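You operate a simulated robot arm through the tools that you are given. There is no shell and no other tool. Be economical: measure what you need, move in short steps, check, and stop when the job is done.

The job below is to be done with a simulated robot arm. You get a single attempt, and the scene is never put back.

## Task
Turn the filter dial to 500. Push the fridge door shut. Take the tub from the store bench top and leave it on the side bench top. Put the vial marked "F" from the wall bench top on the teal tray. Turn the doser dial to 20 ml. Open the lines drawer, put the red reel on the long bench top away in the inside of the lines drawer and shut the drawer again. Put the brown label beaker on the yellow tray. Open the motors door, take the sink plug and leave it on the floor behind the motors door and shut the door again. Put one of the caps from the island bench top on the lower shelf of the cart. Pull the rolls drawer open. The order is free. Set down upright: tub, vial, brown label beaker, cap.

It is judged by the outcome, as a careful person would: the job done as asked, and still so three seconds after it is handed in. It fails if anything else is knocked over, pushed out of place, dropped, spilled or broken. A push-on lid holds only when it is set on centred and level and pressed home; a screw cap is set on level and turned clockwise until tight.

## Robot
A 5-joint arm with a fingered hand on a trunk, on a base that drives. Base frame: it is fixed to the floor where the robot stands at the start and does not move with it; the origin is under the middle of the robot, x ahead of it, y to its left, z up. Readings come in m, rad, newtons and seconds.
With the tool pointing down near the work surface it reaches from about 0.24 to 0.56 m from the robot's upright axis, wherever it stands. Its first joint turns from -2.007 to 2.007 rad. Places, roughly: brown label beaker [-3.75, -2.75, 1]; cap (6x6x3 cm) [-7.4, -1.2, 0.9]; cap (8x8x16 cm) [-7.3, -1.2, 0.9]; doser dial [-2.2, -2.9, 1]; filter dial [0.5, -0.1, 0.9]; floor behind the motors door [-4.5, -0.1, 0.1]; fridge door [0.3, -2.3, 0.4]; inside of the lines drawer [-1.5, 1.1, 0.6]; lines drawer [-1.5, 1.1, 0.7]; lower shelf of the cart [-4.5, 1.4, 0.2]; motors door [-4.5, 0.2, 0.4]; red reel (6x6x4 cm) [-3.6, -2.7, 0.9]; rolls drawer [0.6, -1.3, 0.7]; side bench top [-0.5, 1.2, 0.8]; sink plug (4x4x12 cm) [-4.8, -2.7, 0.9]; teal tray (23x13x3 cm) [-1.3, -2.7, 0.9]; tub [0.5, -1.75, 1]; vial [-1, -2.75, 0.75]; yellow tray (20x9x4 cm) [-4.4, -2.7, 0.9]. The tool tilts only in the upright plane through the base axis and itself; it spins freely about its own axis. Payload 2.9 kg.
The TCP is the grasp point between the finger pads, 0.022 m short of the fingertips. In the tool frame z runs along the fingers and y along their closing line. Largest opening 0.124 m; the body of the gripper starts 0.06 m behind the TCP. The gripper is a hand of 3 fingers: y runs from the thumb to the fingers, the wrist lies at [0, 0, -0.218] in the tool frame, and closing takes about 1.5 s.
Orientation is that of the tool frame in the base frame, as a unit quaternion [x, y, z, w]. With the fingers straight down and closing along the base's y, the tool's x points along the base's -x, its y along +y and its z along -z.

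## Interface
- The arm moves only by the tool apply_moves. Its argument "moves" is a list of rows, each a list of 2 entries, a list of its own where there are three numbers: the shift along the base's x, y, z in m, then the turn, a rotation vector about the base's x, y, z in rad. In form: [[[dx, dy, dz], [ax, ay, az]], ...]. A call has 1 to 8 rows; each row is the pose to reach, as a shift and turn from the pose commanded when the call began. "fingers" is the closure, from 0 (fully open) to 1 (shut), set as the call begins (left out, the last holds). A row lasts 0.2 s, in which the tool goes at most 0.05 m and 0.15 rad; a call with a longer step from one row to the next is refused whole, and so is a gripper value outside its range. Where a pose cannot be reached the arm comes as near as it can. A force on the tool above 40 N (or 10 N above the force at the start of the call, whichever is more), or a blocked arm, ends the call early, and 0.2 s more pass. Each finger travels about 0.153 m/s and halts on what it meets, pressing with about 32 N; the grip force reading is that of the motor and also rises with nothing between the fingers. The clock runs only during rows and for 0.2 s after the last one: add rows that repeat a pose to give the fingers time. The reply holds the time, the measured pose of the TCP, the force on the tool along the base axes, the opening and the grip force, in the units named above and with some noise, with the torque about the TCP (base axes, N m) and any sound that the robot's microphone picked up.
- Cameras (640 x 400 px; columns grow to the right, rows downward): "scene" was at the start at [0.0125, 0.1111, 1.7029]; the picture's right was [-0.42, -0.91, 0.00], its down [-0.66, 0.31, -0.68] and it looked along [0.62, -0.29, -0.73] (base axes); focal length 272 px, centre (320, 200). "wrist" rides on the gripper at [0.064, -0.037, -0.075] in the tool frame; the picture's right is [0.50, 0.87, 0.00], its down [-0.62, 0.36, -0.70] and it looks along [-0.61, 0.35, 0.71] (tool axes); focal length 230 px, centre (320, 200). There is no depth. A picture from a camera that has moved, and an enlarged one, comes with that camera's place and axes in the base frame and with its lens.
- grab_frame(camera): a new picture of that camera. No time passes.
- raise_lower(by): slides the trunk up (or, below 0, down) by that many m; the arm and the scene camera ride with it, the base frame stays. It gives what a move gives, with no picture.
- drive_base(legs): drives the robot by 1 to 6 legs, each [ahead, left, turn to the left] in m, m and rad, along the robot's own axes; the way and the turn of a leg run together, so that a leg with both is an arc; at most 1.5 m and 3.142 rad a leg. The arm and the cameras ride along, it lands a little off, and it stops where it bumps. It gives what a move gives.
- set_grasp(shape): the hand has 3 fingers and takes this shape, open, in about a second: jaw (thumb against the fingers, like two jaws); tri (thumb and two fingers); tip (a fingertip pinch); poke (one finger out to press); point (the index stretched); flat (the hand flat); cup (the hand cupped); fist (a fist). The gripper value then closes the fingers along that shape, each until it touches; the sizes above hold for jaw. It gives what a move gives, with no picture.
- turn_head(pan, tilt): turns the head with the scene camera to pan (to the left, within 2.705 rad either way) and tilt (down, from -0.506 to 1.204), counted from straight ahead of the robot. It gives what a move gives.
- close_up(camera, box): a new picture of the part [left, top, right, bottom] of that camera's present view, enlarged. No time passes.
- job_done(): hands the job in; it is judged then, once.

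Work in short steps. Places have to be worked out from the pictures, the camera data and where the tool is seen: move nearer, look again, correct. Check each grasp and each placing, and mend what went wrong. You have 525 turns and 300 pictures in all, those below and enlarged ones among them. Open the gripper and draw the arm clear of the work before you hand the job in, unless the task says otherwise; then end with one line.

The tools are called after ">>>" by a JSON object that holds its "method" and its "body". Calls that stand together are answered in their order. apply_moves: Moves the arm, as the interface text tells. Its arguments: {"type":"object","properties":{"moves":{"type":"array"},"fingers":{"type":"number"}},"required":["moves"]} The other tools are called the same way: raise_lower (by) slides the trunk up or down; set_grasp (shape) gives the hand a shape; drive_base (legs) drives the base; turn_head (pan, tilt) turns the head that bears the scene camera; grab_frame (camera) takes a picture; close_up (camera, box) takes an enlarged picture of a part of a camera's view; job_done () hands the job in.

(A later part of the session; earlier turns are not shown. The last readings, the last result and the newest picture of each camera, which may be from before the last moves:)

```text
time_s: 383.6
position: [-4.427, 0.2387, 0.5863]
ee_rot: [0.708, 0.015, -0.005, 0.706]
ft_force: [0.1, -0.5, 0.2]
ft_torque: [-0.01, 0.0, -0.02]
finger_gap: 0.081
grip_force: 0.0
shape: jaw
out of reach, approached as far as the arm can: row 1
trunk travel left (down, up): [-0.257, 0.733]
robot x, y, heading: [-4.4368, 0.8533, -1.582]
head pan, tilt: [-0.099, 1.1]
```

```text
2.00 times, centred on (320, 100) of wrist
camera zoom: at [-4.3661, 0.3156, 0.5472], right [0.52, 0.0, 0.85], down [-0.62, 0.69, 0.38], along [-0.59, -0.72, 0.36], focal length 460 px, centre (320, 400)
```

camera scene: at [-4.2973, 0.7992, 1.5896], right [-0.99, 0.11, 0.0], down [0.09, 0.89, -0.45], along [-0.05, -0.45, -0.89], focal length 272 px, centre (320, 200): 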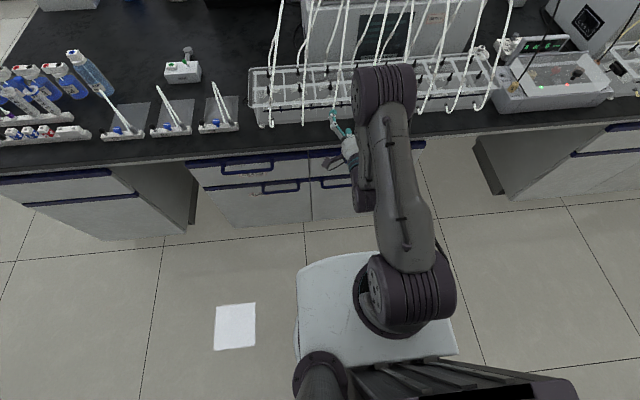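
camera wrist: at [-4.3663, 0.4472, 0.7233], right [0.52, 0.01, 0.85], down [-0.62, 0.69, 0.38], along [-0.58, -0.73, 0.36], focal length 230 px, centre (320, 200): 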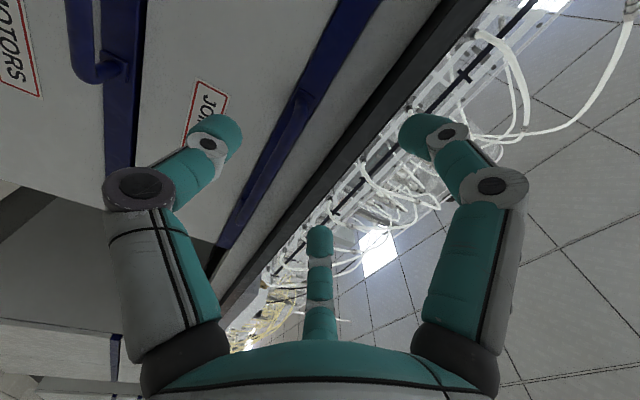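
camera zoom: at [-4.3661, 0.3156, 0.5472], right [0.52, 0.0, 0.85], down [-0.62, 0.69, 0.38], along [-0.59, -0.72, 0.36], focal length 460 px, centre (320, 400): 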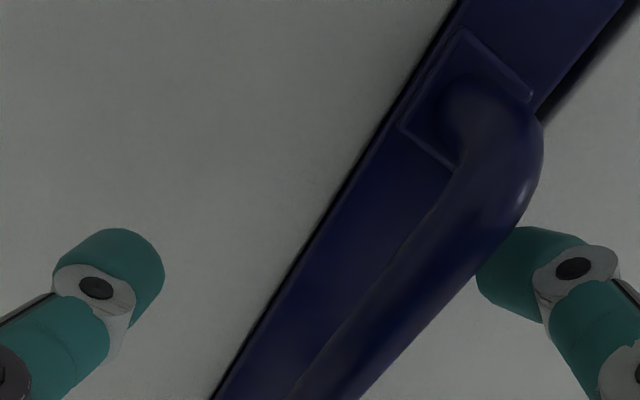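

>>> {"method": "apply_moves", "body": {"moves": [[[0, 0, 0], [0, 0, 0]], [[0, 0, 0], [0, 0, 0]], [[0, 0, 0], [0, 0, 0]], [[0, 0, 0], [0, 0, 0]], [[0, 0, 0], [0, 0, 0]]], "fingers": 0.95}}

>>> {"method": "apply_moves", "body": {"moves": [[[0, 0.015, 0], [0, 0, 0]], [[0, 0.03, 0], [0, 0, 0]], [[0, 0.045, 0], [0, 0, 0]], [[-0.003, 0.06, 0], [0, 0, 0]], [[-0.006, 0.075, 0], [0, 0, 0]], [[-0.01, 0.09, 0], [0, 0, 0]]]}}

>>> {"method": "grab_frame", "body": {"camera": "wrist"}}

```text
time_s: 384.8
position: [-4.4276, 0.24, 0.5864]
ee_rot: [0.708, 0.014, -0.005, 0.706]
ft_force: [1.6, -1.6, 8.9]
ft_torque: [-0.04, -0.01, 0.04]
finger_gap: 0.0075
grip_force: 0.0
shape: jaw
trunk travel left (down, up): [-0.257, 0.733]
robot x, y, heading: [-4.4365, 0.856, -1.578]
head pan, tilt: [-0.099, 1.1]
```

```text
time_s: 386.2
position: [-4.4296, 0.3313, 0.5846]
ee_rot: [0.708, 0.015, -0.004, 0.707]
ft_force: [-12.3, -6.0, 21.7]
ft_torque: [0.04, -0.41, -0.01]
finger_gap: 0.0065
grip_force: 0.1
shape: jaw
out of reach, approached as far as the arm can: row 5, 6
trunk travel left (down, up): [-0.257, 0.733]
robot x, y, heading: [-4.4339, 0.8557, -1.582]
head pan, tilt: [-0.099, 1.1]
```

```text
123 pictures are left
camera wrist: at [-4.3687, 0.4077, 0.5471], right [0.52, 0.01, 0.85], down [-0.62, 0.69, 0.37], along [-0.59, -0.72, 0.37], focal length 230 px, centre (320, 200)
```

wrist: 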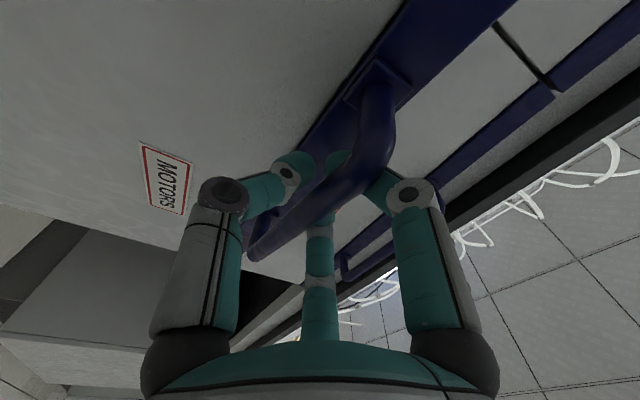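

The door is opening, now about 16°. The arm is at its inner limit, so I'll drive the base back and right to continue along the arc.

>>> {"method": "drive_base", "body": {"legs": [[-0.045, -0.05, 0]]}}

>>> {"method": "grab_frame", "body": {"camera": "wrist"}}

```text
time_s: 387.2
position: [-4.4587, 0.3601, 0.5834]
ee_rot: [0.708, 0.016, -0.003, 0.706]
ft_force: [-1.6, -0.4, 4.0]
ft_torque: [0.2, -0.05, 0.05]
finger_gap: 0.0065
grip_force: 0.0
shape: jaw
trunk travel left (down, up): [-0.257, 0.733]
robot x, y, heading: [-4.4673, 0.8796, -1.579]
head pan, tilt: [-0.099, 1.1]
stopped in leg 1: the robot was blocked; the commanded pose is now the measured one
```

```text
122 pictures are left
camera wrist: at [-4.3993, 0.4372, 0.5456], right [0.52, 0.0, 0.85], down [-0.62, 0.69, 0.38], along [-0.58, -0.73, 0.36], focal length 230 px, centre (320, 200)
```

wrist: 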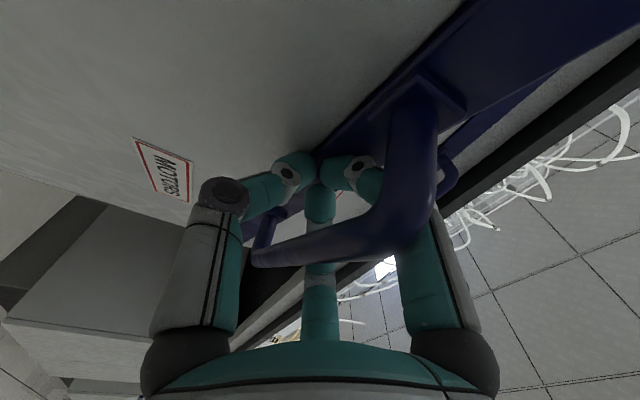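

The base is against the cart again, with the door open about 22°. I'll open the fingers fully, then swap arm height for trunk height in small steps so the arm can retract from the bar.

>>> {"method": "apply_moves", "body": {"moves": [[[0, 0, 0], [0, 0, 0]], [[0, 0, 0], [0, 0, 0]], [[0, 0, 0], [0, 0, 0]], [[0, 0, 0], [0, 0, 0]]], "fingers": 0.0}}

>>> {"method": "raise_lower", "body": {"by": 0.025}}

>>> {"method": "apply_moves", "body": {"moves": [[[0, 0.01, -0.02], [0, 0, 0]], [[0, 0.02, -0.04], [0, 0, 0]], [[0, 0.02, -0.05], [0, 0, 0]]]}}

```text
time_s: 388.2
position: [-4.4594, 0.3605, 0.583]
ee_rot: [0.709, 0.017, -0.003, 0.705]
ft_force: [0.4, 0.6, -0.5]
ft_torque: [-0.02, -0.01, -0.01]
finger_gap: 0.1238
grip_force: 0.0
shape: jaw
trunk travel left (down, up): [-0.257, 0.733]
robot x, y, heading: [-4.4695, 0.8851, -1.58]
head pan, tilt: [-0.099, 1.1]
```

```text
time_s: 388.9
position: [-4.4586, 0.3593, 0.6082]
ee_rot: [0.709, 0.016, -0.003, 0.705]
ft_force: [0.3, -0.3, 0.1]
ft_torque: [-0.01, 0.03, 0.01]
finger_gap: 0.1236
grip_force: 0.0
shape: jaw
trunk travel left (down, up): [-0.282, 0.708]
robot x, y, heading: [-4.4666, 0.8814, -1.579]
head pan, tilt: [-0.099, 1.1]
```

```text
time_s: 389.7
position: [-4.4599, 0.3803, 0.5577]
ee_rot: [0.71, 0.017, -0.003, 0.704]
ft_force: [-0.2, -0.4, 0.5]
ft_torque: [0.0, -0.01, 0.0]
finger_gap: 0.124
grip_force: 0.1
shape: jaw
trunk travel left (down, up): [-0.282, 0.708]
robot x, y, heading: [-4.4671, 0.886, -1.579]
head pan, tilt: [-0.099, 1.1]
```

It works. I'll continue retracting.

>>> {"method": "raise_lower", "body": {"by": 0.05}}

>>> {"method": "apply_moves", "body": {"moves": [[[0, 0.015, -0.02], [0, 0, 0]], [[0, 0.03, -0.035], [0, 0, 0]], [[0, 0.045, -0.045], [0, 0, 0]], [[0, 0.06, -0.045], [0, 0, 0]]]}}

>>> {"method": "grab_frame", "body": {"camera": "wrist"}}

```text
time_s: 390.6
position: [-4.4595, 0.3805, 0.6083]
ee_rot: [0.71, 0.017, -0.003, 0.704]
ft_force: [0.0, 0.7, -0.4]
ft_torque: [0.01, -0.02, 0.02]
finger_gap: 0.1238
grip_force: 0.1
shape: jaw
trunk travel left (down, up): [-0.332, 0.658]
robot x, y, heading: [-4.4669, 0.8805, -1.578]
head pan, tilt: [-0.099, 1.1]
```

```text
time_s: 391.6
position: [-4.4604, 0.3784, 0.5695]
ee_rot: [0.711, 0.017, -0.002, 0.703]
ft_force: [0.4, -0.1, -0.6]
ft_torque: [0.02, -0.04, -0.01]
finger_gap: 0.1239
grip_force: 0.1
shape: jaw
out of reach, approached as far as the arm can: row 1, 2, 3, 4
trunk travel left (down, up): [-0.332, 0.658]
robot x, y, heading: [-4.4678, 0.8847, -1.58]
head pan, tilt: [-0.099, 1.1]
```

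```text
121 pictures are left
camera wrist: at [-4.3987, 0.4554, 0.5314], right [0.52, 0.0, 0.85], down [-0.62, 0.68, 0.38], along [-0.58, -0.73, 0.36], focal length 230 px, centre (320, 200)
```

wrist: 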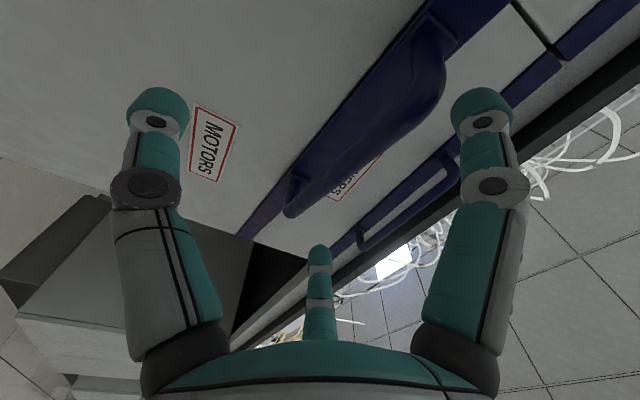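

The limit seems to be the wrist pitch. I'll tilt the tool down slightly while retracting; the fingers are wide open around the bar.

>>> {"method": "apply_moves", "body": {"moves": [[[0, 0.01, 0.0], [0.1, 0, 0]], [[0, 0.02, 0.0], [0.2, 0, 0]], [[0, 0.035, 0.0], [0.3, 0, 0]], [[0, 0.05, 0.0], [0.4, 0, 0]], [[0, 0.07, 0.0], [0.5, 0, 0]], [[0, 0.09, 0.0], [0.5, 0, 0]]]}}

>>> {"method": "grab_frame", "body": {"camera": "wrist"}}

```text
time_s: 393.0
position: [-4.4626, 0.4509, 0.5578]
ee_rot: [0.863, 0.017, 0.001, 0.504]
ft_force: [-0.1, 0.5, 0.0]
ft_torque: [-0.02, -0.03, -0.01]
finger_gap: 0.1239
grip_force: 0.0
shape: jaw
out of reach, approached as far as the arm can: row 5, 6
trunk travel left (down, up): [-0.332, 0.658]
robot x, y, heading: [-4.4718, 0.8831, -1.575]
head pan, tilt: [-0.099, 1.1]
```

```text
120 pictures are left
camera wrist: at [-4.4, 0.5368, 0.5606], right [0.52, -0.41, 0.75], down [-0.62, 0.42, 0.66], along [-0.58, -0.81, -0.03], focal length 230 px, centre (320, 200)
```

wrist: 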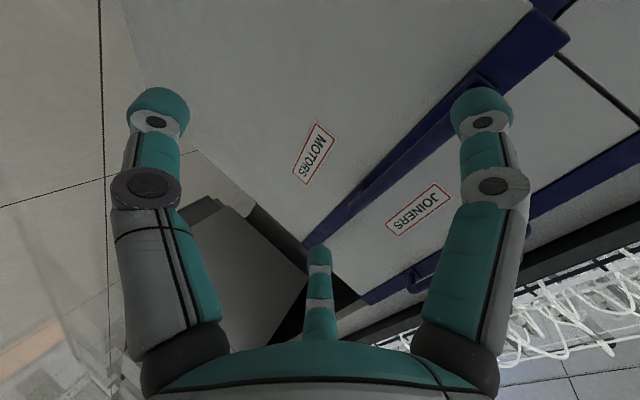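

The hand is clear of the handle. I'll raise, fold the tool back to vertical and close the fingers before repositioning beside the door.

>>> {"method": "raise_lower", "body": {"by": 0.35}}

>>> {"method": "apply_moves", "body": {"moves": [[[0, 0.0, 0.0], [0.14, 0, 0]], [[0, 0.0, 0.0], [0.28, 0, 0]], [[0, 0.0, 0.0], [0.42, 0, 0]], [[0, 0.0, 0.0], [0.56, 0, 0]], [[0, 0.0, 0.0], [0.7, 0, 0]], [[0, 0.0, 0.0], [0.84, 0, 0]], [[0, 0.01, 0.0], [0.98, 0, 0]], [[0, 0.02, 0.0], [1.06, 0, 0]]], "fingers": 1.0}}

```text
time_s: 396.4
position: [-4.4614, 0.4505, 0.9061]
ee_rot: [0.863, 0.018, 0.001, 0.505]
ft_force: [-0.6, 0.1, 1.0]
ft_torque: [0.01, 0.03, -0.01]
finger_gap: 0.1239
grip_force: 0.1
shape: jaw
trunk travel left (down, up): [-0.682, 0.308]
robot x, y, heading: [-4.4695, 0.8855, -1.579]
head pan, tilt: [-0.099, 1.1]
```

```text
time_s: 398.2
position: [-4.4602, 0.4719, 0.9074]
ee_rot: [1.0, 0.014, 0.0, 0.0]
ft_force: [-0.3, -0.3, -0.6]
ft_torque: [0.0, -0.02, 0.02]
finger_gap: 0.0001
grip_force: 32.2
shape: jaw
trunk travel left (down, up): [-0.682, 0.308]
robot x, y, heading: [-4.4699, 0.8803, -1.576]
head pan, tilt: [-0.099, 1.1]
```

>>> {"method": "drive_base", "body": {"legs": [[0.11, 0, 0], [0, 0.5, 0]]}}

>>> {"method": "turn_head", "body": {"pan": -0.8, "tilt": 0.95}}

>>> {"method": "grab_frame", "body": {"camera": "scene"}}

```text
time_s: 402.0
position: [-3.9532, 0.3594, 0.9076]
ee_rot: [1.0, 0.011, 0.0, -0.001]
ft_force: [0.0, 0.4, 0.9]
ft_torque: [0.02, 0.02, 0.01]
finger_gap: 0.0
grip_force: 32.1
shape: jaw
trunk travel left (down, up): [-0.682, 0.308]
robot x, y, heading: [-3.9589, 0.7673, -1.586]
head pan, tilt: [-0.099, 1.1]
```

```text
time_s: 403.1
position: [-3.9552, 0.3599, 0.9074]
ee_rot: [1.0, 0.012, -0.001, 0.0]
ft_force: [0.9, 0.0, -0.9]
ft_torque: [0.01, 0.0, 0.01]
finger_gap: 0.0003
grip_force: 32.3
shape: jaw
trunk travel left (down, up): [-0.682, 0.308]
robot x, y, heading: [-3.9599, 0.7702, -1.585]
head pan, tilt: [-0.799, 0.949]
```

```text
119 pictures are left
camera scene: at [-3.8656, 0.779, 1.5748], right [-0.69, 0.72, 0.0], down [0.59, 0.56, -0.58], along [-0.42, -0.4, -0.81], focal length 272 px, centre (320, 200)
```

scene: 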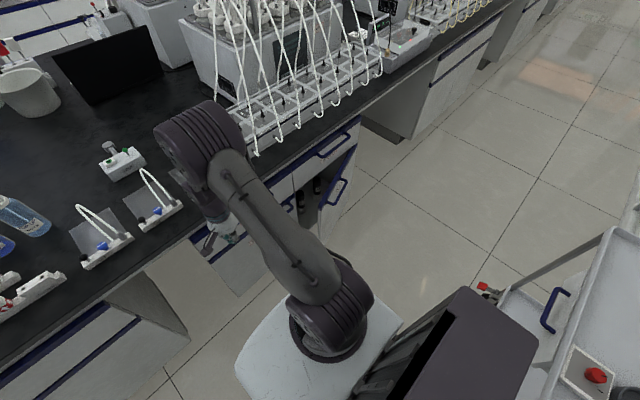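

The door stands ajar with the interior visible. I'll turn to face its free edge, lower the hand and tilt the tool forward.

>>> {"method": "drive_base", "body": {"legs": [[0, 0, -0.8]]}}

>>> {"method": "raise_lower", "body": {"by": -0.38}}

>>> {"method": "apply_moves", "body": {"moves": [[[0, 0, 0], [-0.096, 0.102, 0]], [[0, 0, 0], [-0.192, 0.204, 0]], [[0, 0, 0], [-0.288, 0.306, 0]], [[0, 0, 0], [-0.384, 0.408, 0]], [[0, 0, 0], [-0.48, 0.51, 0]], [[-0.01, -0.01, 0], [-0.576, 0.612, 0]], [[-0.02, -0.02, 0], [-0.67, 0.714, 0]], [[-0.03, -0.03, 0], [-0.72, 0.765, 0]]]}}

>>> {"method": "grab_frame", "body": {"camera": "wrist"}}

>>> {"method": "turn_head", "body": {"pan": 0.0, "tilt": 1.0}}

>>> {"method": "grab_frame", "body": {"camera": "scene"}}

```text
time_s: 405.6
position: [-4.2531, 0.4844, 0.9074]
ee_rot: [0.924, -0.383, 0.0, 0.0]
ft_force: [0.6, -0.1, -0.3]
ft_torque: [-0.01, 0.02, -0.01]
finger_gap: 0.0
grip_force: 32.3
shape: jaw
trunk travel left (down, up): [-0.682, 0.308]
robot x, y, heading: [-3.9596, 0.7695, -2.396]
head pan, tilt: [-0.799, 0.949]
```

```text
time_s: 409.2
position: [-4.2528, 0.4839, 0.5273]
ee_rot: [0.924, -0.384, 0.0, 0.0]
ft_force: [-0.1, -0.4, -0.5]
ft_torque: [0.01, 0.02, -0.01]
finger_gap: 0.0003
grip_force: 32.2
shape: jaw
trunk travel left (down, up): [-0.302, 0.688]
robot x, y, heading: [-3.956, 0.7683, -2.398]
head pan, tilt: [-0.799, 0.949]
```

```text
time_s: 411.1
position: [-4.2873, 0.4574, 0.5269]
ee_rot: [0.799, -0.331, -0.203, 0.46]
ft_force: [-0.1, -0.1, -0.3]
ft_torque: [-0.01, 0.0, -0.01]
finger_gap: 0.0005
grip_force: 31.7
shape: jaw
out of reach, approached as far as the arm can: row 5, 6, 7, 8
trunk travel left (down, up): [-0.302, 0.688]
robot x, y, heading: [-3.9582, 0.7703, -2.396]
head pan, tilt: [-0.799, 0.949]
```

```text
118 pictures are left
camera wrist: at [-4.1839, 0.4701, 0.5305], right [0.05, -0.67, 0.74], down [-0.11, 0.73, 0.67], along [-0.99, -0.12, -0.04], focal length 230 px, centre (320, 200)
```

wrist: 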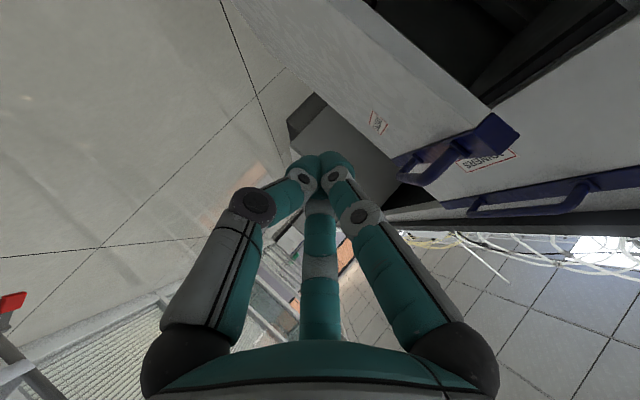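

```text
time_s: 412.2
position: [-4.2873, 0.4577, 0.5276]
ee_rot: [0.799, -0.331, -0.203, 0.459]
ft_force: [0.0, -0.3, 0.6]
ft_torque: [0.0, -0.02, -0.02]
finger_gap: 0.0
grip_force: 31.9
shape: jaw
trunk travel left (down, up): [-0.302, 0.688]
robot x, y, heading: [-3.9612, 0.7713, -2.395]
head pan, tilt: [0.0, 1.0]
```

```text
117 pictures are left
camera scene: at [-3.8672, 0.6582, 1.1912], right [-0.68, 0.73, 0.0], down [0.62, 0.57, -0.54], along [-0.4, -0.37, -0.84], focal length 272 px, centre (320, 200)
```

scene: 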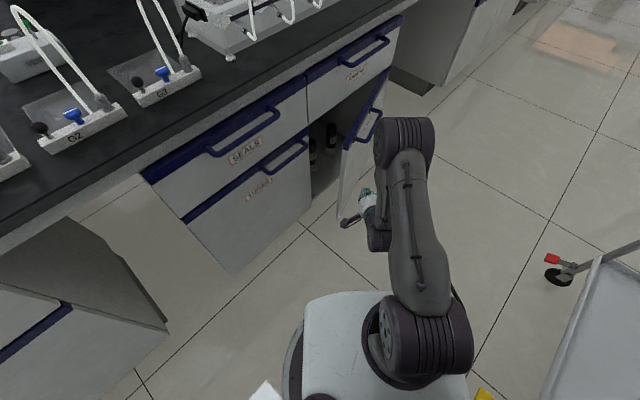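

The free edge of the door is at about (-4.36, 0.34). I'll lower 10 cm, slip the closed fingers between the edge and the cabinet, then check.

>>> {"method": "raise_lower", "body": {"by": -0.1}}

>>> {"method": "apply_moves", "body": {"moves": [[[0, -0.045, 0], [0, 0, 0]], [[0, -0.09, 0], [0, 0, 0]], [[-0.02, -0.125, 0], [0, 0, 0]], [[-0.04, -0.16, 0], [0, 0, 0]], [[-0.055, -0.18, 0], [0, 0, 0]], [[-0.055, -0.18, 0], [0, 0, 0]]]}}

>>> {"method": "grab_frame", "body": {"camera": "scene"}}

>>> {"method": "grab_frame", "body": {"camera": "wrist"}}

```text
time_s: 413.5
position: [-4.2869, 0.4568, 0.4269]
ee_rot: [0.8, -0.331, -0.202, 0.459]
ft_force: [1.0, -0.5, -0.9]
ft_torque: [-0.01, 0.0, 0.0]
finger_gap: 0.0
grip_force: 32.3
shape: jaw
trunk travel left (down, up): [-0.202, 0.788]
robot x, y, heading: [-3.957, 0.7713, -2.396]
head pan, tilt: [0.0, 1.0]
```

```text
time_s: 414.9
position: [-4.3874, 0.3152, 0.4282]
ee_rot: [0.805, -0.317, -0.181, 0.467]
ft_force: [0.5, -1.1, 0.1]
ft_torque: [-0.01, 0.02, 0.01]
finger_gap: 0.0002
grip_force: 31.9
shape: jaw
out of reach, approached as far as the arm can: row 1, 2, 3, 4, 5, 6
trunk travel left (down, up): [-0.202, 0.788]
robot x, y, heading: [-3.9585, 0.7683, -2.396]
head pan, tilt: [0.0, 1.0]
```

```text
116 pictures are left
camera scene: at [-3.8672, 0.6581, 1.0912], right [-0.68, 0.73, 0.0], down [0.62, 0.57, -0.54], along [-0.4, -0.37, -0.84], focal length 272 px, centre (320, 200)
```

scene: 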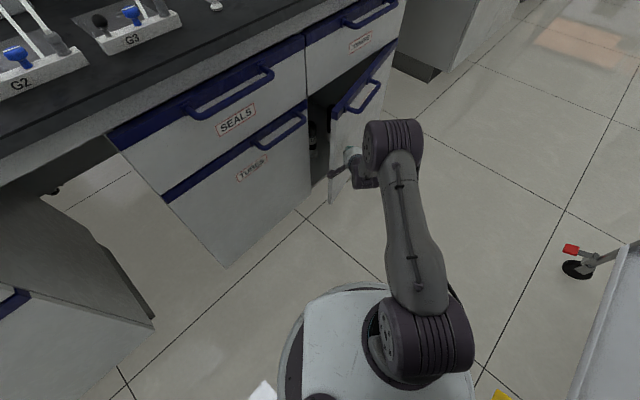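

```text
115 pictures are left
camera wrist: at [-4.2839, 0.3322, 0.4331], right [0.07, -0.65, 0.75], down [-0.16, 0.74, 0.65], along [-0.98, -0.17, -0.05], focal length 230 px, centre (320, 200)
```

wrist: 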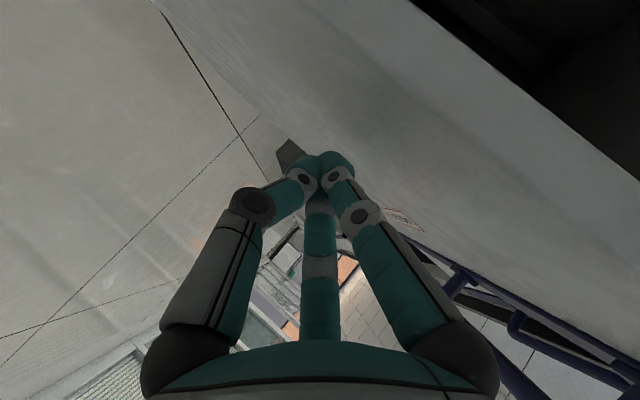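

The hand came up on the outside of the door because the tool's heading was off. I'll pull back, turn the base 0.2 rad left and try again.

>>> {"method": "apply_moves", "body": {"moves": [[[0.04, 0.03, 0], [0, 0, 0]], [[0.08, 0.065, 0], [0, 0, 0]], [[0.1, 0.1, 0], [0, 0, 0]], [[0.1, 0.12, 0], [0, 0, 0]]]}}

>>> {"method": "drive_base", "body": {"legs": [[0, 0, 0.25]]}}

>>> {"method": "grab_frame", "body": {"camera": "scene"}}

>>> {"method": "grab_frame", "body": {"camera": "wrist"}}

```text
refused: row 2 steps farther than a row can; nothing moved
```

```text
time_s: 416.2
position: [-4.2593, 0.223, 0.4274]
ee_rot: [0.838, -0.215, -0.121, 0.486]
ft_force: [0.3, 0.6, -0.2]
ft_torque: [-0.02, 0.02, 0.01]
finger_gap: 0.0002
grip_force: 32.0
shape: jaw
trunk travel left (down, up): [-0.202, 0.788]
robot x, y, heading: [-3.9598, 0.7706, -2.14]
head pan, tilt: [0.0, 1.0]
```

```text
114 pictures are left
camera scene: at [-3.842, 0.6844, 1.0912], right [-0.84, 0.54, 0.0], down [0.46, 0.71, -0.54], along [-0.29, -0.45, -0.84], focal length 272 px, centre (320, 200)
```

scene: 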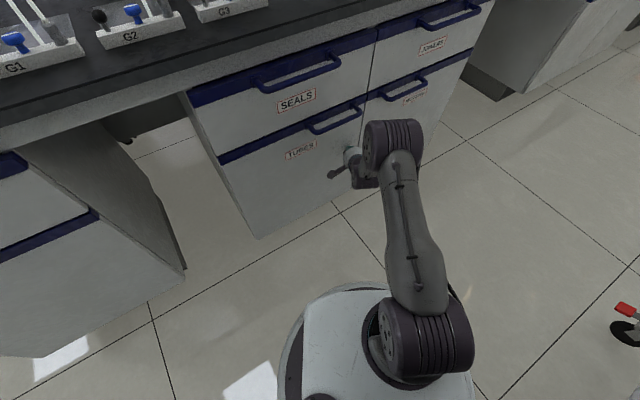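

```text
113 pictures are left
camera wrist: at [-4.1646, 0.2656, 0.4331], right [0.23, -0.62, 0.75], down [-0.34, 0.68, 0.65], along [-0.91, -0.41, -0.05], focal length 230 px, centre (320, 200)
```

wrist: 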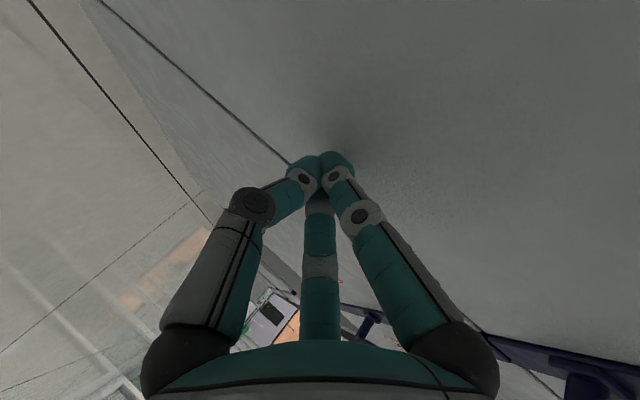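

That turn swept the hand across the door and pushed it shut again. A better way is to pull from the hinge side, so the pull direction follows the door's arc. First I'll retract and stow the hand.

>>> {"method": "apply_moves", "body": {"moves": [[[0.02, 0.03, 0], [0, 0, 0]], [[0.04, 0.06, 0], [0, 0, 0]], [[0.055, 0.085, 0], [0, 0, 0]], [[0.055, 0.085, 0], [0, 0, 0]]]}}

>>> {"method": "raise_lower", "body": {"by": 0.4}}

>>> {"method": "drive_base", "body": {"legs": [[0, 0, 1.39]]}}

>>> {"method": "drive_base", "body": {"legs": [[-0.7, -0.72, 0]]}}

>>> {"method": "turn_head", "body": {"pan": 0.0, "tilt": 0.95}}

>>> {"method": "grab_frame", "body": {"camera": "scene"}}

```text
time_s: 417.2
position: [-4.209, 0.3097, 0.4246]
ee_rot: [0.839, -0.212, -0.119, 0.487]
ft_force: [-0.3, -0.1, -0.4]
ft_torque: [0.0, -0.02, -0.01]
finger_gap: 0.0001
grip_force: 32.2
shape: jaw
out of reach, approached as far as the arm can: row 3, 4
trunk travel left (down, up): [-0.202, 0.788]
robot x, y, heading: [-3.9597, 0.771, -2.146]
head pan, tilt: [0.0, 1.0]
```

```text
time_s: 421.0
position: [-4.2079, 0.3086, 0.8264]
ee_rot: [0.839, -0.213, -0.118, 0.487]
ft_force: [0.3, 0.3, 0.3]
ft_torque: [0.04, 0.03, 0.01]
finger_gap: 0.0
grip_force: 32.5
shape: jaw
trunk travel left (down, up): [-0.602, 0.388]
robot x, y, heading: [-3.96, 0.7728, -2.145]
head pan, tilt: [0.0, 1.0]
```

```text
time_s: 424.8
position: [-3.5558, 0.4331, 0.8261]
ee_rot: [0.784, 0.365, 0.216, 0.453]
ft_force: [-0.3, 0.4, -0.1]
ft_torque: [0.01, 0.0, 0.01]
finger_gap: 0.0
grip_force: 32.3
shape: jaw
trunk travel left (down, up): [-0.602, 0.388]
robot x, y, heading: [-3.9584, 0.7735, -0.775]
head pan, tilt: [0.0, 1.0]
```

```text
time_s: 430.0
position: [-4.5647, 0.4089, 0.8267]
ee_rot: [0.785, 0.365, 0.216, 0.452]
ft_force: [0.8, 1.1, 0.2]
ft_torque: [-0.02, 0.0, 0.01]
finger_gap: 0.0
grip_force: 32.4
shape: jaw
trunk travel left (down, up): [-0.602, 0.388]
robot x, y, heading: [-4.97, 0.7441, -0.769]
head pan, tilt: [0.0, 1.0]
```

```text
time_s: 430.6
position: [-4.5642, 0.4081, 0.8261]
ee_rot: [0.784, 0.365, 0.216, 0.452]
ft_force: [-0.7, 0.4, -0.3]
ft_torque: [0.04, -0.03, -0.03]
finger_gap: 0.0
grip_force: 32.1
shape: jaw
trunk travel left (down, up): [-0.602, 0.388]
robot x, y, heading: [-4.9644, 0.7421, -0.776]
head pan, tilt: [0.0, 0.949]
```

```text
112 pictures are left
camera scene: at [-4.8565, 0.8409, 1.4948], right [-0.7, -0.72, 0.0], down [-0.58, 0.57, -0.58], along [0.42, -0.41, -0.81], focal length 272 px, centre (320, 200)
```

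scene: 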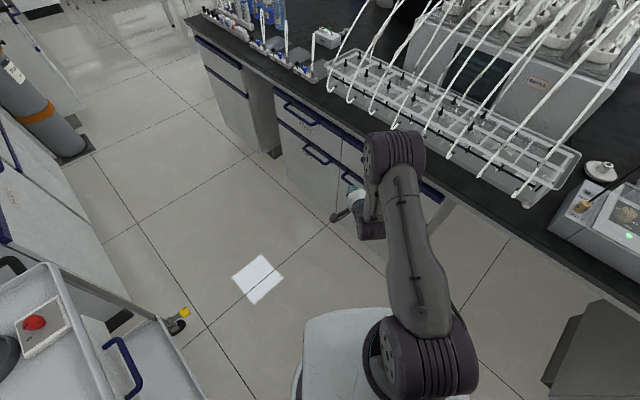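

Now I'm at the hinge side with the handle straight ahead. I'll level the tool with the fingers open and lower to handle height.

>>> {"method": "apply_moves", "body": {"moves": [[[0, 0, 0], [-0.085, -0.1, 0]], [[0, 0, 0], [-0.17, -0.2, 0]], [[0, 0, 0], [-0.255, -0.3, 0]], [[0, 0, 0], [-0.33, -0.39, 0]], [[0, 0, 0], [-0.33, -0.39, 0]]], "fingers": 0.3}}

>>> {"method": "raise_lower", "body": {"by": -0.235}}

>>> {"method": "grab_frame", "body": {"camera": "wrist"}}

>>> {"method": "grab_frame", "body": {"camera": "scene"}}

```text
time_s: 431.8
position: [-4.5641, 0.4084, 0.8256]
ee_rot: [0.643, 0.302, 0.301, 0.636]
ft_force: [-0.7, 0.1, 0.0]
ft_torque: [-0.01, 0.01, 0.0]
finger_gap: 0.0871
grip_force: 0.1
shape: jaw
trunk travel left (down, up): [-0.602, 0.388]
robot x, y, heading: [-4.9687, 0.7489, -0.77]
head pan, tilt: [0.0, 0.949]
```

```text
time_s: 434.3
position: [-4.5637, 0.4091, 0.5905]
ee_rot: [0.643, 0.303, 0.302, 0.635]
ft_force: [0.6, -0.8, -0.8]
ft_torque: [-0.02, 0.01, 0.0]
finger_gap: 0.0872
grip_force: 0.1
shape: jaw
trunk travel left (down, up): [-0.367, 0.623]
robot x, y, heading: [-4.9685, 0.7439, -0.773]
head pan, tilt: [0.0, 0.949]
```

```text
111 pictures are left
camera wrist: at [-4.5821, 0.5063, 0.5545], right [0.32, 0.38, 0.87], down [-0.93, -0.04, 0.36], along [0.17, -0.92, 0.34], focal length 230 px, centre (320, 200)
```

wrist: 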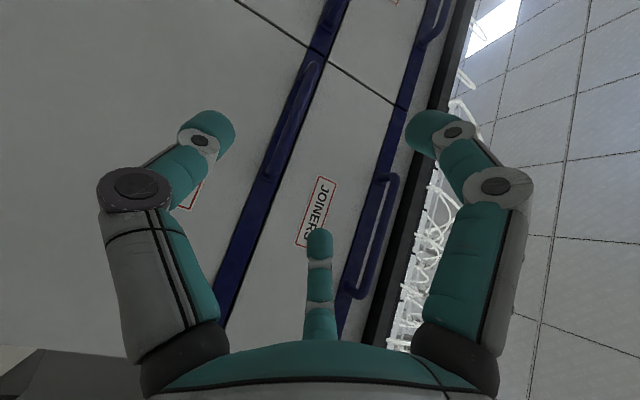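

```text
110 pictures are left
camera scene: at [-4.8566, 0.8409, 1.2599], right [-0.7, -0.72, 0.0], down [-0.58, 0.57, -0.58], along [0.42, -0.41, -0.81], focal length 272 px, centre (320, 200)
```

scene: 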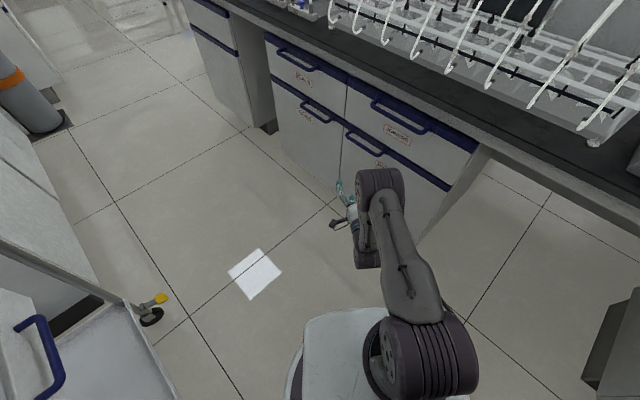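

The bar is at the right height. I'll extend diagonally to it and close.

>>> {"method": "apply_moves", "body": {"moves": [[[0.025, -0.033, 0], [0, 0, -0.012]], [[0.05, -0.066, 0], [0, 0, -0.024]], [[0.075, -0.1, 0], [0, 0, -0.036]], [[0.1, -0.132, -0.002], [0, 0, -0.048]], [[0.12, -0.155, -0.003], [0, 0, -0.06]], [[0.13, -0.165, -0.003], [0, 0, -0.06]], [[0.13, -0.165, -0.003], [0, 0, -0.06]]]}}

>>> {"method": "grab_frame", "body": {"camera": "wrist"}}

```text
time_s: 435.9
position: [-4.4343, 0.2444, 0.5857]
ee_rot: [0.653, 0.28, 0.28, 0.646]
ft_force: [-0.3, 0.5, 0.1]
ft_torque: [0.0, 0.02, 0.02]
finger_gap: 0.087
grip_force: 0.1
shape: jaw
out of reach, approached as far as the arm can: row 3, 4
trunk travel left (down, up): [-0.367, 0.623]
robot x, y, heading: [-4.9676, 0.7468, -0.775]
head pan, tilt: [0.0, 0.949]
```

```text
109 pictures are left
camera wrist: at [-4.4456, 0.3423, 0.5488], right [0.35, 0.36, 0.87], down [-0.93, 0.03, 0.36], along [0.11, -0.93, 0.34], focal length 230 px, centre (320, 200)
```

wrist: 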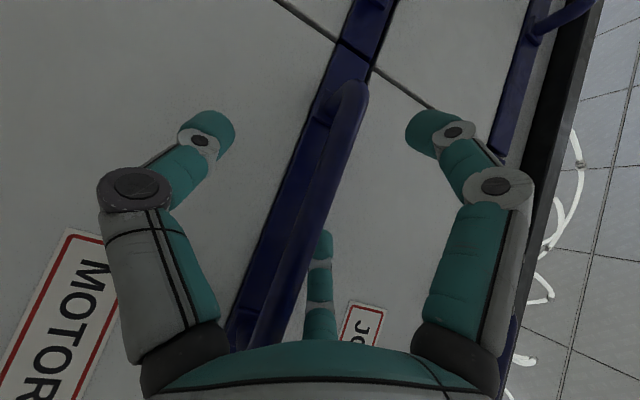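

The bar is between the thumb and fingers. I'll close and begin the pull along the arc.

>>> {"method": "apply_moves", "body": {"moves": [[[0, 0, 0], [0, 0, 0]], [[0, 0, 0], [0, 0, 0]], [[0, 0, 0], [0, 0, 0]], [[0, 0, 0], [0, 0, 0]], [[0, 0, 0], [0, 0, 0]]], "fingers": 0.95}}

>>> {"method": "apply_moves", "body": {"moves": [[[-0.006, 0.02, 0], [0, 0, 0]], [[-0.014, 0.04, 0], [0, 0, 0]], [[-0.024, 0.06, 0], [0, 0, 0]], [[-0.035, 0.08, 0], [0, 0, 0]], [[-0.047, 0.1, 0], [0, 0, 0]], [[-0.06, 0.12, 0], [0, 0, 0]]]}}

>>> {"method": "grab_frame", "body": {"camera": "wrist"}}

```text
time_s: 437.1
position: [-4.4331, 0.2457, 0.5861]
ee_rot: [0.652, 0.281, 0.28, 0.647]
ft_force: [5.1, 3.6, 5.3]
ft_torque: [-0.09, -0.29, 0.73]
finger_gap: 0.0085
grip_force: 31.9
shape: jaw
trunk travel left (down, up): [-0.367, 0.623]
robot x, y, heading: [-4.9662, 0.7483, -0.769]
head pan, tilt: [0.0, 0.949]
```

```text
time_s: 438.5
position: [-4.5153, 0.3413, 0.5871]
ee_rot: [0.649, 0.291, 0.291, 0.64]
ft_force: [0.7, -0.5, 0.8]
ft_torque: [-0.01, -0.01, -0.02]
finger_gap: 0.0063
grip_force: 31.9
shape: jaw
out of reach, approached as far as the arm can: row 2, 3, 4, 5, 6
trunk travel left (down, up): [-0.367, 0.623]
robot x, y, heading: [-4.9653, 0.7463, -0.772]
head pan, tilt: [0.0, 0.949]
```

```text
108 pictures are left
camera wrist: at [-4.5297, 0.4394, 0.5515], right [0.34, 0.37, 0.87], down [-0.93, 0.0, 0.36], along [0.13, -0.93, 0.34], focal length 230 px, centre (320, 200)
```

wrist: 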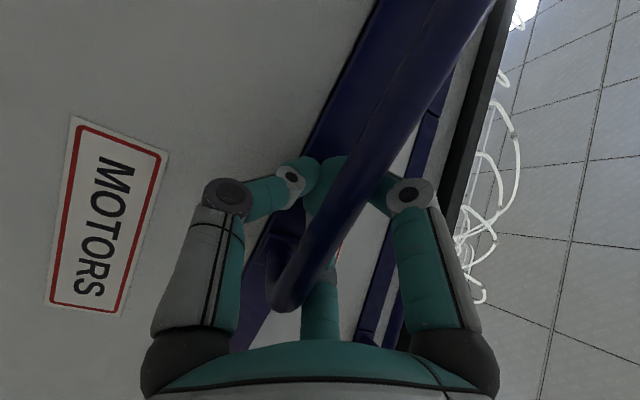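

The hand slid to the hinge-side end of the bar, with the door open about 21°. I'll keep pulling by driving the base back along its heading.

>>> {"method": "drive_base", "body": {"legs": [[-0.15, 0, 0]]}}

>>> {"method": "grab_frame", "body": {"camera": "wrist"}}

>>> {"method": "grab_frame", "body": {"camera": "scene"}}

```text
time_s: 439.9
position: [-4.6233, 0.4422, 0.5872]
ee_rot: [0.649, 0.288, 0.288, 0.643]
ft_force: [0.2, 0.9, 0.1]
ft_torque: [0.04, -0.01, -0.02]
finger_gap: 0.0066
grip_force: 31.8
shape: jaw
trunk travel left (down, up): [-0.367, 0.623]
robot x, y, heading: [-5.0731, 0.849, -0.774]
head pan, tilt: [0.0, 0.949]
```

```text
107 pictures are left
camera wrist: at [-4.6369, 0.5409, 0.5517], right [0.34, 0.36, 0.87], down [-0.93, 0.01, 0.36], along [0.13, -0.93, 0.34], focal length 230 px, centre (320, 200)
```

wrist: 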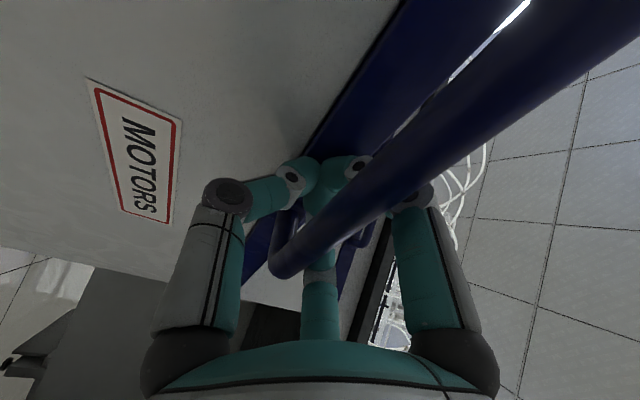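

```text
106 pictures are left
camera scene: at [-4.9626, 0.9444, 1.2598], right [-0.7, -0.71, 0.0], down [-0.58, 0.57, -0.58], along [0.42, -0.41, -0.81], focal length 272 px, centre (320, 200)
```

scene: 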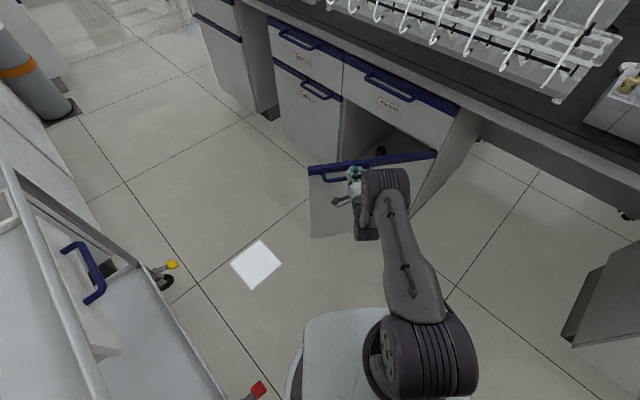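

The door is open about 50°. I'll continue, shifting mostly toward -x.

>>> {"method": "drive_base", "body": {"legs": [[-0.1, -0.08, 0]]}}

>>> {"method": "grab_frame", "body": {"camera": "scene"}}

```text
time_s: 441.1
position: [-4.7488, 0.4582, 0.5906]
ee_rot: [0.647, 0.289, 0.289, 0.644]
ft_force: [2.4, 27.7, 10.2]
ft_torque: [-0.11, -0.02, 0.22]
finger_gap: 0.0066
grip_force: 31.8
shape: jaw
trunk travel left (down, up): [-0.367, 0.623]
robot x, y, heading: [-5.1991, 0.8614, -0.775]
head pan, tilt: [0.0, 0.949]
```

```text
105 pictures are left
camera scene: at [-5.0906, 0.9611, 1.2596], right [-0.7, -0.71, 0.0], down [-0.58, 0.57, -0.58], along [0.42, -0.41, -0.81], focal length 272 px, centre (320, 200)
```

scene: 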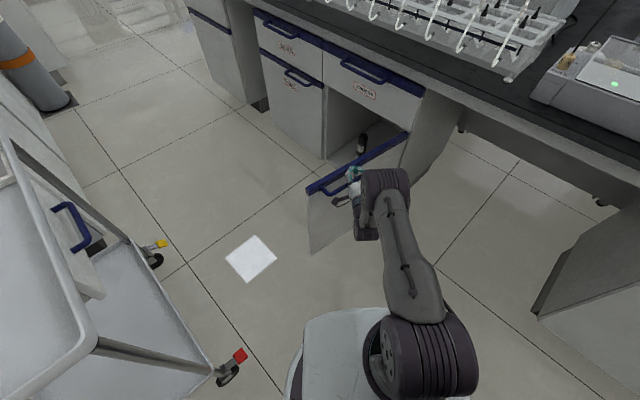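

The door is open about 78°, wide enough. I'll open the fingers and withdraw backward.

>>> {"method": "apply_moves", "body": {"moves": [[[0, 0, 0], [0, 0, 0]], [[0, 0, 0], [0, 0, 0]], [[0, 0, 0], [0, 0, 0]], [[0, 0, 0], [0, 0, 0]]], "fingers": 0.0}}

>>> {"method": "drive_base", "body": {"legs": [[-0.15, 0, 0]]}}

>>> {"method": "grab_frame", "body": {"camera": "scene"}}

```text
time_s: 441.7
position: [-4.7459, 0.4582, 0.588]
ee_rot: [0.645, 0.291, 0.292, 0.643]
ft_force: [1.3, -0.7, -0.1]
ft_torque: [0.01, 0.02, 0.01]
finger_gap: 0.124
grip_force: 0.1
shape: jaw
trunk travel left (down, up): [-0.367, 0.623]
robot x, y, heading: [-5.2011, 0.8633, -0.771]
head pan, tilt: [0.0, 0.949]
stopped in row 3: the force on the tool passed its limit at 44 N (the readings are from after the stop); the commanded pose is now the measured one
```

```text
time_s: 443.1
position: [-4.8521, 0.5617, 0.5896]
ee_rot: [0.646, 0.29, 0.292, 0.643]
ft_force: [0.3, 0.2, 0.2]
ft_torque: [-0.01, -0.01, 0.04]
finger_gap: 0.1241
grip_force: 0.0
shape: jaw
trunk travel left (down, up): [-0.367, 0.623]
robot x, y, heading: [-5.3042, 0.9658, -0.771]
head pan, tilt: [0.0, 0.949]
```

```text
104 pictures are left
camera scene: at [-5.1953, 1.0604, 1.2598], right [-0.7, -0.72, 0.0], down [-0.58, 0.57, -0.58], along [0.42, -0.41, -0.81], focal length 272 px, centre (320, 200)
```

scene: 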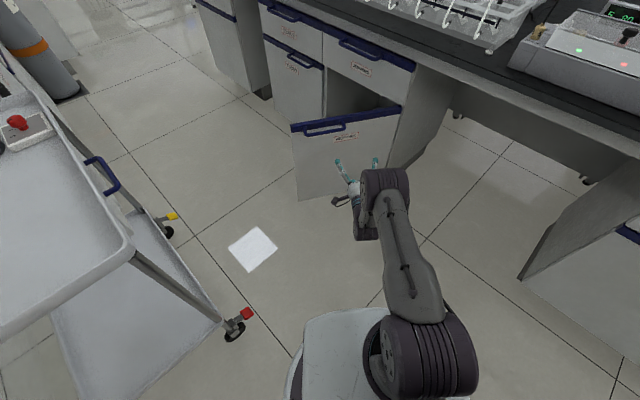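

The door stays open. Next is the cap on the island bench near (-7.4, -1.2), so I'll look that way.

>>> {"method": "turn_head", "body": {"pan": -2.2, "tilt": 0.4}}

>>> {"method": "grab_frame", "body": {"camera": "scene"}}

>>> {"method": "turn_head", "body": {"pan": -1.5, "tilt": 0.45}}

>>> {"method": "grab_frame", "body": {"camera": "scene"}}

```text
time_s: 445.2
position: [-4.8511, 0.5612, 0.5907]
ee_rot: [0.646, 0.291, 0.292, 0.643]
ft_force: [0.1, 0.1, -0.7]
ft_torque: [0.02, -0.01, 0.02]
finger_gap: 0.1241
grip_force: 0.1
shape: jaw
trunk travel left (down, up): [-0.367, 0.623]
robot x, y, heading: [-5.3063, 0.9668, -0.773]
head pan, tilt: [-2.201, 0.4]
```

```text
103 pictures are left
camera scene: at [-5.3384, 1.0954, 1.3065], right [-0.17, 0.99, 0.0], down [0.38, 0.07, -0.92], along [-0.91, -0.15, -0.39], focal length 272 px, centre (320, 200)
```

scene: 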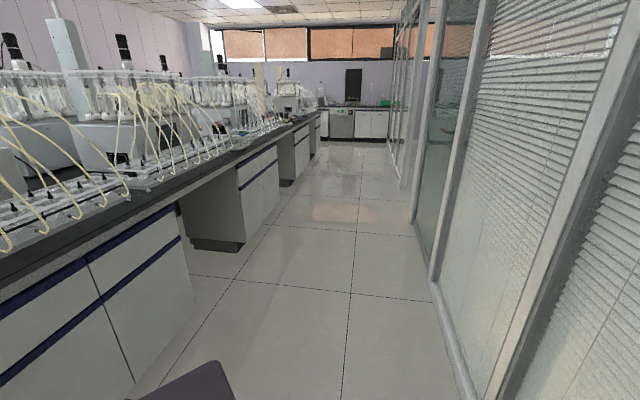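

```text
time_s: 446.2
position: [-4.8506, 0.5608, 0.59]
ee_rot: [0.645, 0.29, 0.292, 0.644]
ft_force: [-0.7, -0.8, -0.7]
ft_torque: [0.05, 0.01, -0.02]
finger_gap: 0.1239
grip_force: 0.0
shape: jaw
trunk travel left (down, up): [-0.367, 0.623]
robot x, y, heading: [-5.3066, 0.9639, -0.773]
head pan, tilt: [-1.499, 0.45]
```

```text
102 pictures are left
camera scene: at [-5.3064, 1.0407, 1.3018], right [-0.76, 0.65, 0.0], down [0.28, 0.33, -0.9], along [-0.58, -0.69, -0.44], focal length 272 px, centre (320, 200)
```

scene: 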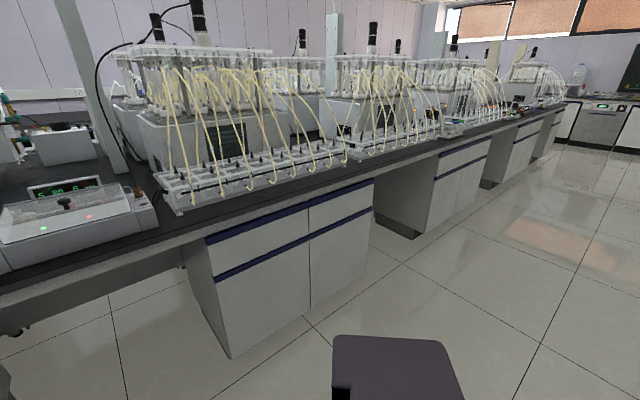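

The island is long and the cap is on its far (south) side, as is the plug. I'll stow the arm, then drive back around the east end to fetch the sink plug first.

>>> {"method": "raise_lower", "body": {"by": 0.4}}

>>> {"method": "apply_moves", "body": {"moves": [[[0, 0, 0], [0.092, 0.105, 0]], [[0, 0, 0], [0.184, 0.21, 0]], [[0, 0, 0], [0.276, 0.315, 0]], [[0, 0, 0], [0.368, 0.42, 0]], [[0, 0, 0], [0.46, 0.525, 0]], [[0, 0, 0], [0.55, 0.63, 0]], [[0, 0, 0], [0.64, 0.735, 0]], [[0, 0, 0], [0.735, 0.84, 0]]]}}

>>> {"method": "apply_moves", "body": {"moves": [[[0, 0, 0], [0.092, 0.105, 0]], [[0, 0, 0], [0.184, 0.21, 0]], [[0, 0, 0], [0.276, 0.315, 0]], [[0, 0, 0], [0.285, 0.325, 0]]]}}

>>> {"method": "apply_moves", "body": {"moves": [[[0, 0, 0], [0, 0, 0.14]], [[0, 0, 0], [0, 0, 0.28]], [[0, 0, 0], [0, 0, 0.42]], [[0, 0, 0], [0, 0, 0.56]], [[0, 0, 0], [0, 0, 0.7]], [[0, 0, 0], [0, 0, 0.84]], [[0, 0, 0], [0, 0, 0.98]], [[0, 0, 0], [0, 0, 1.12]]]}}

>>> {"method": "apply_moves", "body": {"moves": [[[0, 0, 0], [0, 0, 0.14]], [[0, 0, 0], [0, 0, 0.28]], [[-0.02, 0.02, 0], [0, 0, 0.42]], [[-0.04, 0.04, 0], [0, 0, 0.45]]]}}

```text
time_s: 450.1
position: [-4.8512, 0.5606, 0.9902]
ee_rot: [0.645, 0.29, 0.292, 0.643]
ft_force: [0.1, 0.0, 0.1]
ft_torque: [-0.02, -0.02, -0.01]
finger_gap: 0.1237
grip_force: 0.0
shape: jaw
trunk travel left (down, up): [-0.767, 0.223]
robot x, y, heading: [-5.3058, 0.9646, -0.772]
head pan, tilt: [-1.499, 0.45]
```

```text
time_s: 451.9
position: [-4.8506, 0.5606, 0.9886]
ee_rot: [0.888, 0.401, 0.092, 0.204]
ft_force: [-0.3, -0.2, 0.3]
ft_torque: [-0.01, -0.02, -0.02]
finger_gap: 0.1241
grip_force: 0.1
shape: jaw
trunk travel left (down, up): [-0.767, 0.223]
robot x, y, heading: [-5.3075, 0.9643, -0.773]
head pan, tilt: [-1.499, 0.45]
```

```text
time_s: 452.9
position: [-4.8677, 0.5752, 0.9893]
ee_rot: [0.911, 0.412, 0.004, 0.011]
ft_force: [-0.7, 0.6, -0.7]
ft_torque: [0.01, 0.0, -0.03]
finger_gap: 0.1238
grip_force: 0.1
shape: jaw
out of reach, approached as far as the arm can: row 3, 4
trunk travel left (down, up): [-0.767, 0.223]
robot x, y, heading: [-5.3055, 0.9662, -0.774]
head pan, tilt: [-1.499, 0.45]
```

```text
time_s: 454.7
position: [-4.8675, 0.576, 0.9921]
ee_rot: [0.552, 0.834, -0.001, 0.006]
ft_force: [-0.3, 0.5, 0.0]
ft_torque: [0.0, 0.04, 0.01]
finger_gap: 0.124
grip_force: 0.1
shape: jaw
trunk travel left (down, up): [-0.767, 0.223]
robot x, y, heading: [-5.3079, 0.9635, -0.772]
head pan, tilt: [-1.499, 0.45]
```

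```text
time_s: 455.7
position: [-4.9066, 0.6162, 0.9918]
ee_rot: [0.353, 0.936, -0.001, 0.003]
ft_force: [0.3, -0.4, -0.1]
ft_torque: [-0.01, 0.02, 0.0]
finger_gap: 0.124
grip_force: 0.0
shape: jaw
trunk travel left (down, up): [-0.767, 0.223]
robot x, y, heading: [-5.3084, 0.9689, -0.773]
head pan, tilt: [-1.499, 0.45]
```

With the door open the aisle beside the cart is too narrow to pass, so I'll go around the west end. I'll fetch the cap first, bring it back via the east to the cart, then fetch the plug.

>>> {"method": "drive_base", "body": {"legs": [[0, 0, -2.37], [1.3, 0.1, 0], [1.4, 0, 0]]}}

>>> {"method": "turn_head", "body": {"pan": 0.3, "tilt": 0.4}}

>>> {"method": "grab_frame", "body": {"camera": "scene"}}

```text
time_s: 474.1
position: [-8.4595, 0.891, 0.9915]
ee_rot: [1.0, 0.023, -0.002, 0.0]
ft_force: [0.6, -0.1, 0.5]
ft_torque: [0.02, 0.06, -0.02]
finger_gap: 0.1239
grip_force: 0.0
shape: jaw
trunk travel left (down, up): [-0.767, 0.223]
robot x, y, heading: [-7.9296, 0.9153, 3.134]
head pan, tilt: [-1.499, 0.45]
```

```text
time_s: 475.9
position: [-8.4588, 0.8902, 0.9914]
ee_rot: [1.0, 0.022, -0.002, 0.0]
ft_force: [0.4, 0.7, 0.7]
ft_torque: [0.0, 0.02, -0.02]
finger_gap: 0.1238
grip_force: 0.1
shape: jaw
trunk travel left (down, up): [-0.767, 0.223]
robot x, y, heading: [-7.9314, 0.917, 3.132]
head pan, tilt: [0.3, 0.4]
```

```text
101 pictures are left
camera scene: at [-7.9601, 0.7431, 1.7064], right [-0.29, 0.96, 0.0], down [0.37, 0.11, -0.92], along [-0.88, -0.27, -0.39], focal length 272 px, centre (320, 200)
```

scene: 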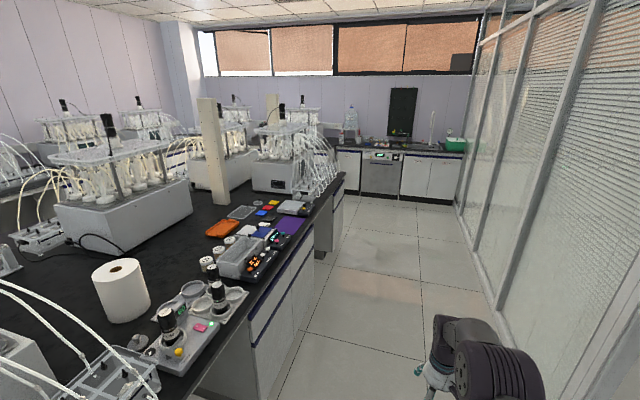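

The island ends at x≈-10.45, with a gap beyond. I'll drive around the end.

>>> {"method": "drive_base", "body": {"legs": [[1.5, 0, 0], [1.5, 0, 0], [0.2, 0, 0], [0, 0, 1.57]]}}

>>> {"method": "turn_head", "body": {"pan": 0.35, "tilt": 0.45}}

>>> {"method": "grab_frame", "body": {"camera": "scene"}}

```text
time_s: 495.2
position: [-11.0321, 0.3341, 0.9924]
ee_rot: [0.672, 0.74, -0.002, 0.001]
ft_force: [-0.3, 0.4, -0.1]
ft_torque: [-0.04, -0.03, 0.01]
finger_gap: 0.1241
grip_force: 0.2
shape: jaw
trunk travel left (down, up): [-0.767, 0.223]
robot x, y, heading: [-11.0825, 0.8592, -1.522]
head pan, tilt: [0.3, 0.4]
```

```text
time_s: 495.9
position: [-11.0339, 0.3336, 0.9924]
ee_rot: [0.672, 0.74, -0.001, 0.002]
ft_force: [-0.2, -0.2, 0.3]
ft_torque: [-0.01, 0.02, -0.04]
finger_gap: 0.124
grip_force: 0.1
shape: jaw
trunk travel left (down, up): [-0.767, 0.223]
robot x, y, heading: [-11.0833, 0.8627, -1.522]
head pan, tilt: [0.351, 0.45]
```

```text
100 pictures are left
camera scene: at [-10.908, 0.8425, 1.7018], right [-0.92, -0.39, 0.0], down [-0.17, 0.4, -0.9], along [0.35, -0.83, -0.44], focal length 272 px, centre (320, 200)
```

scene: 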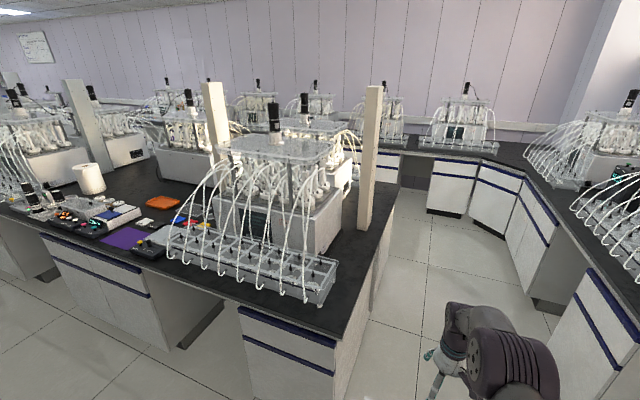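

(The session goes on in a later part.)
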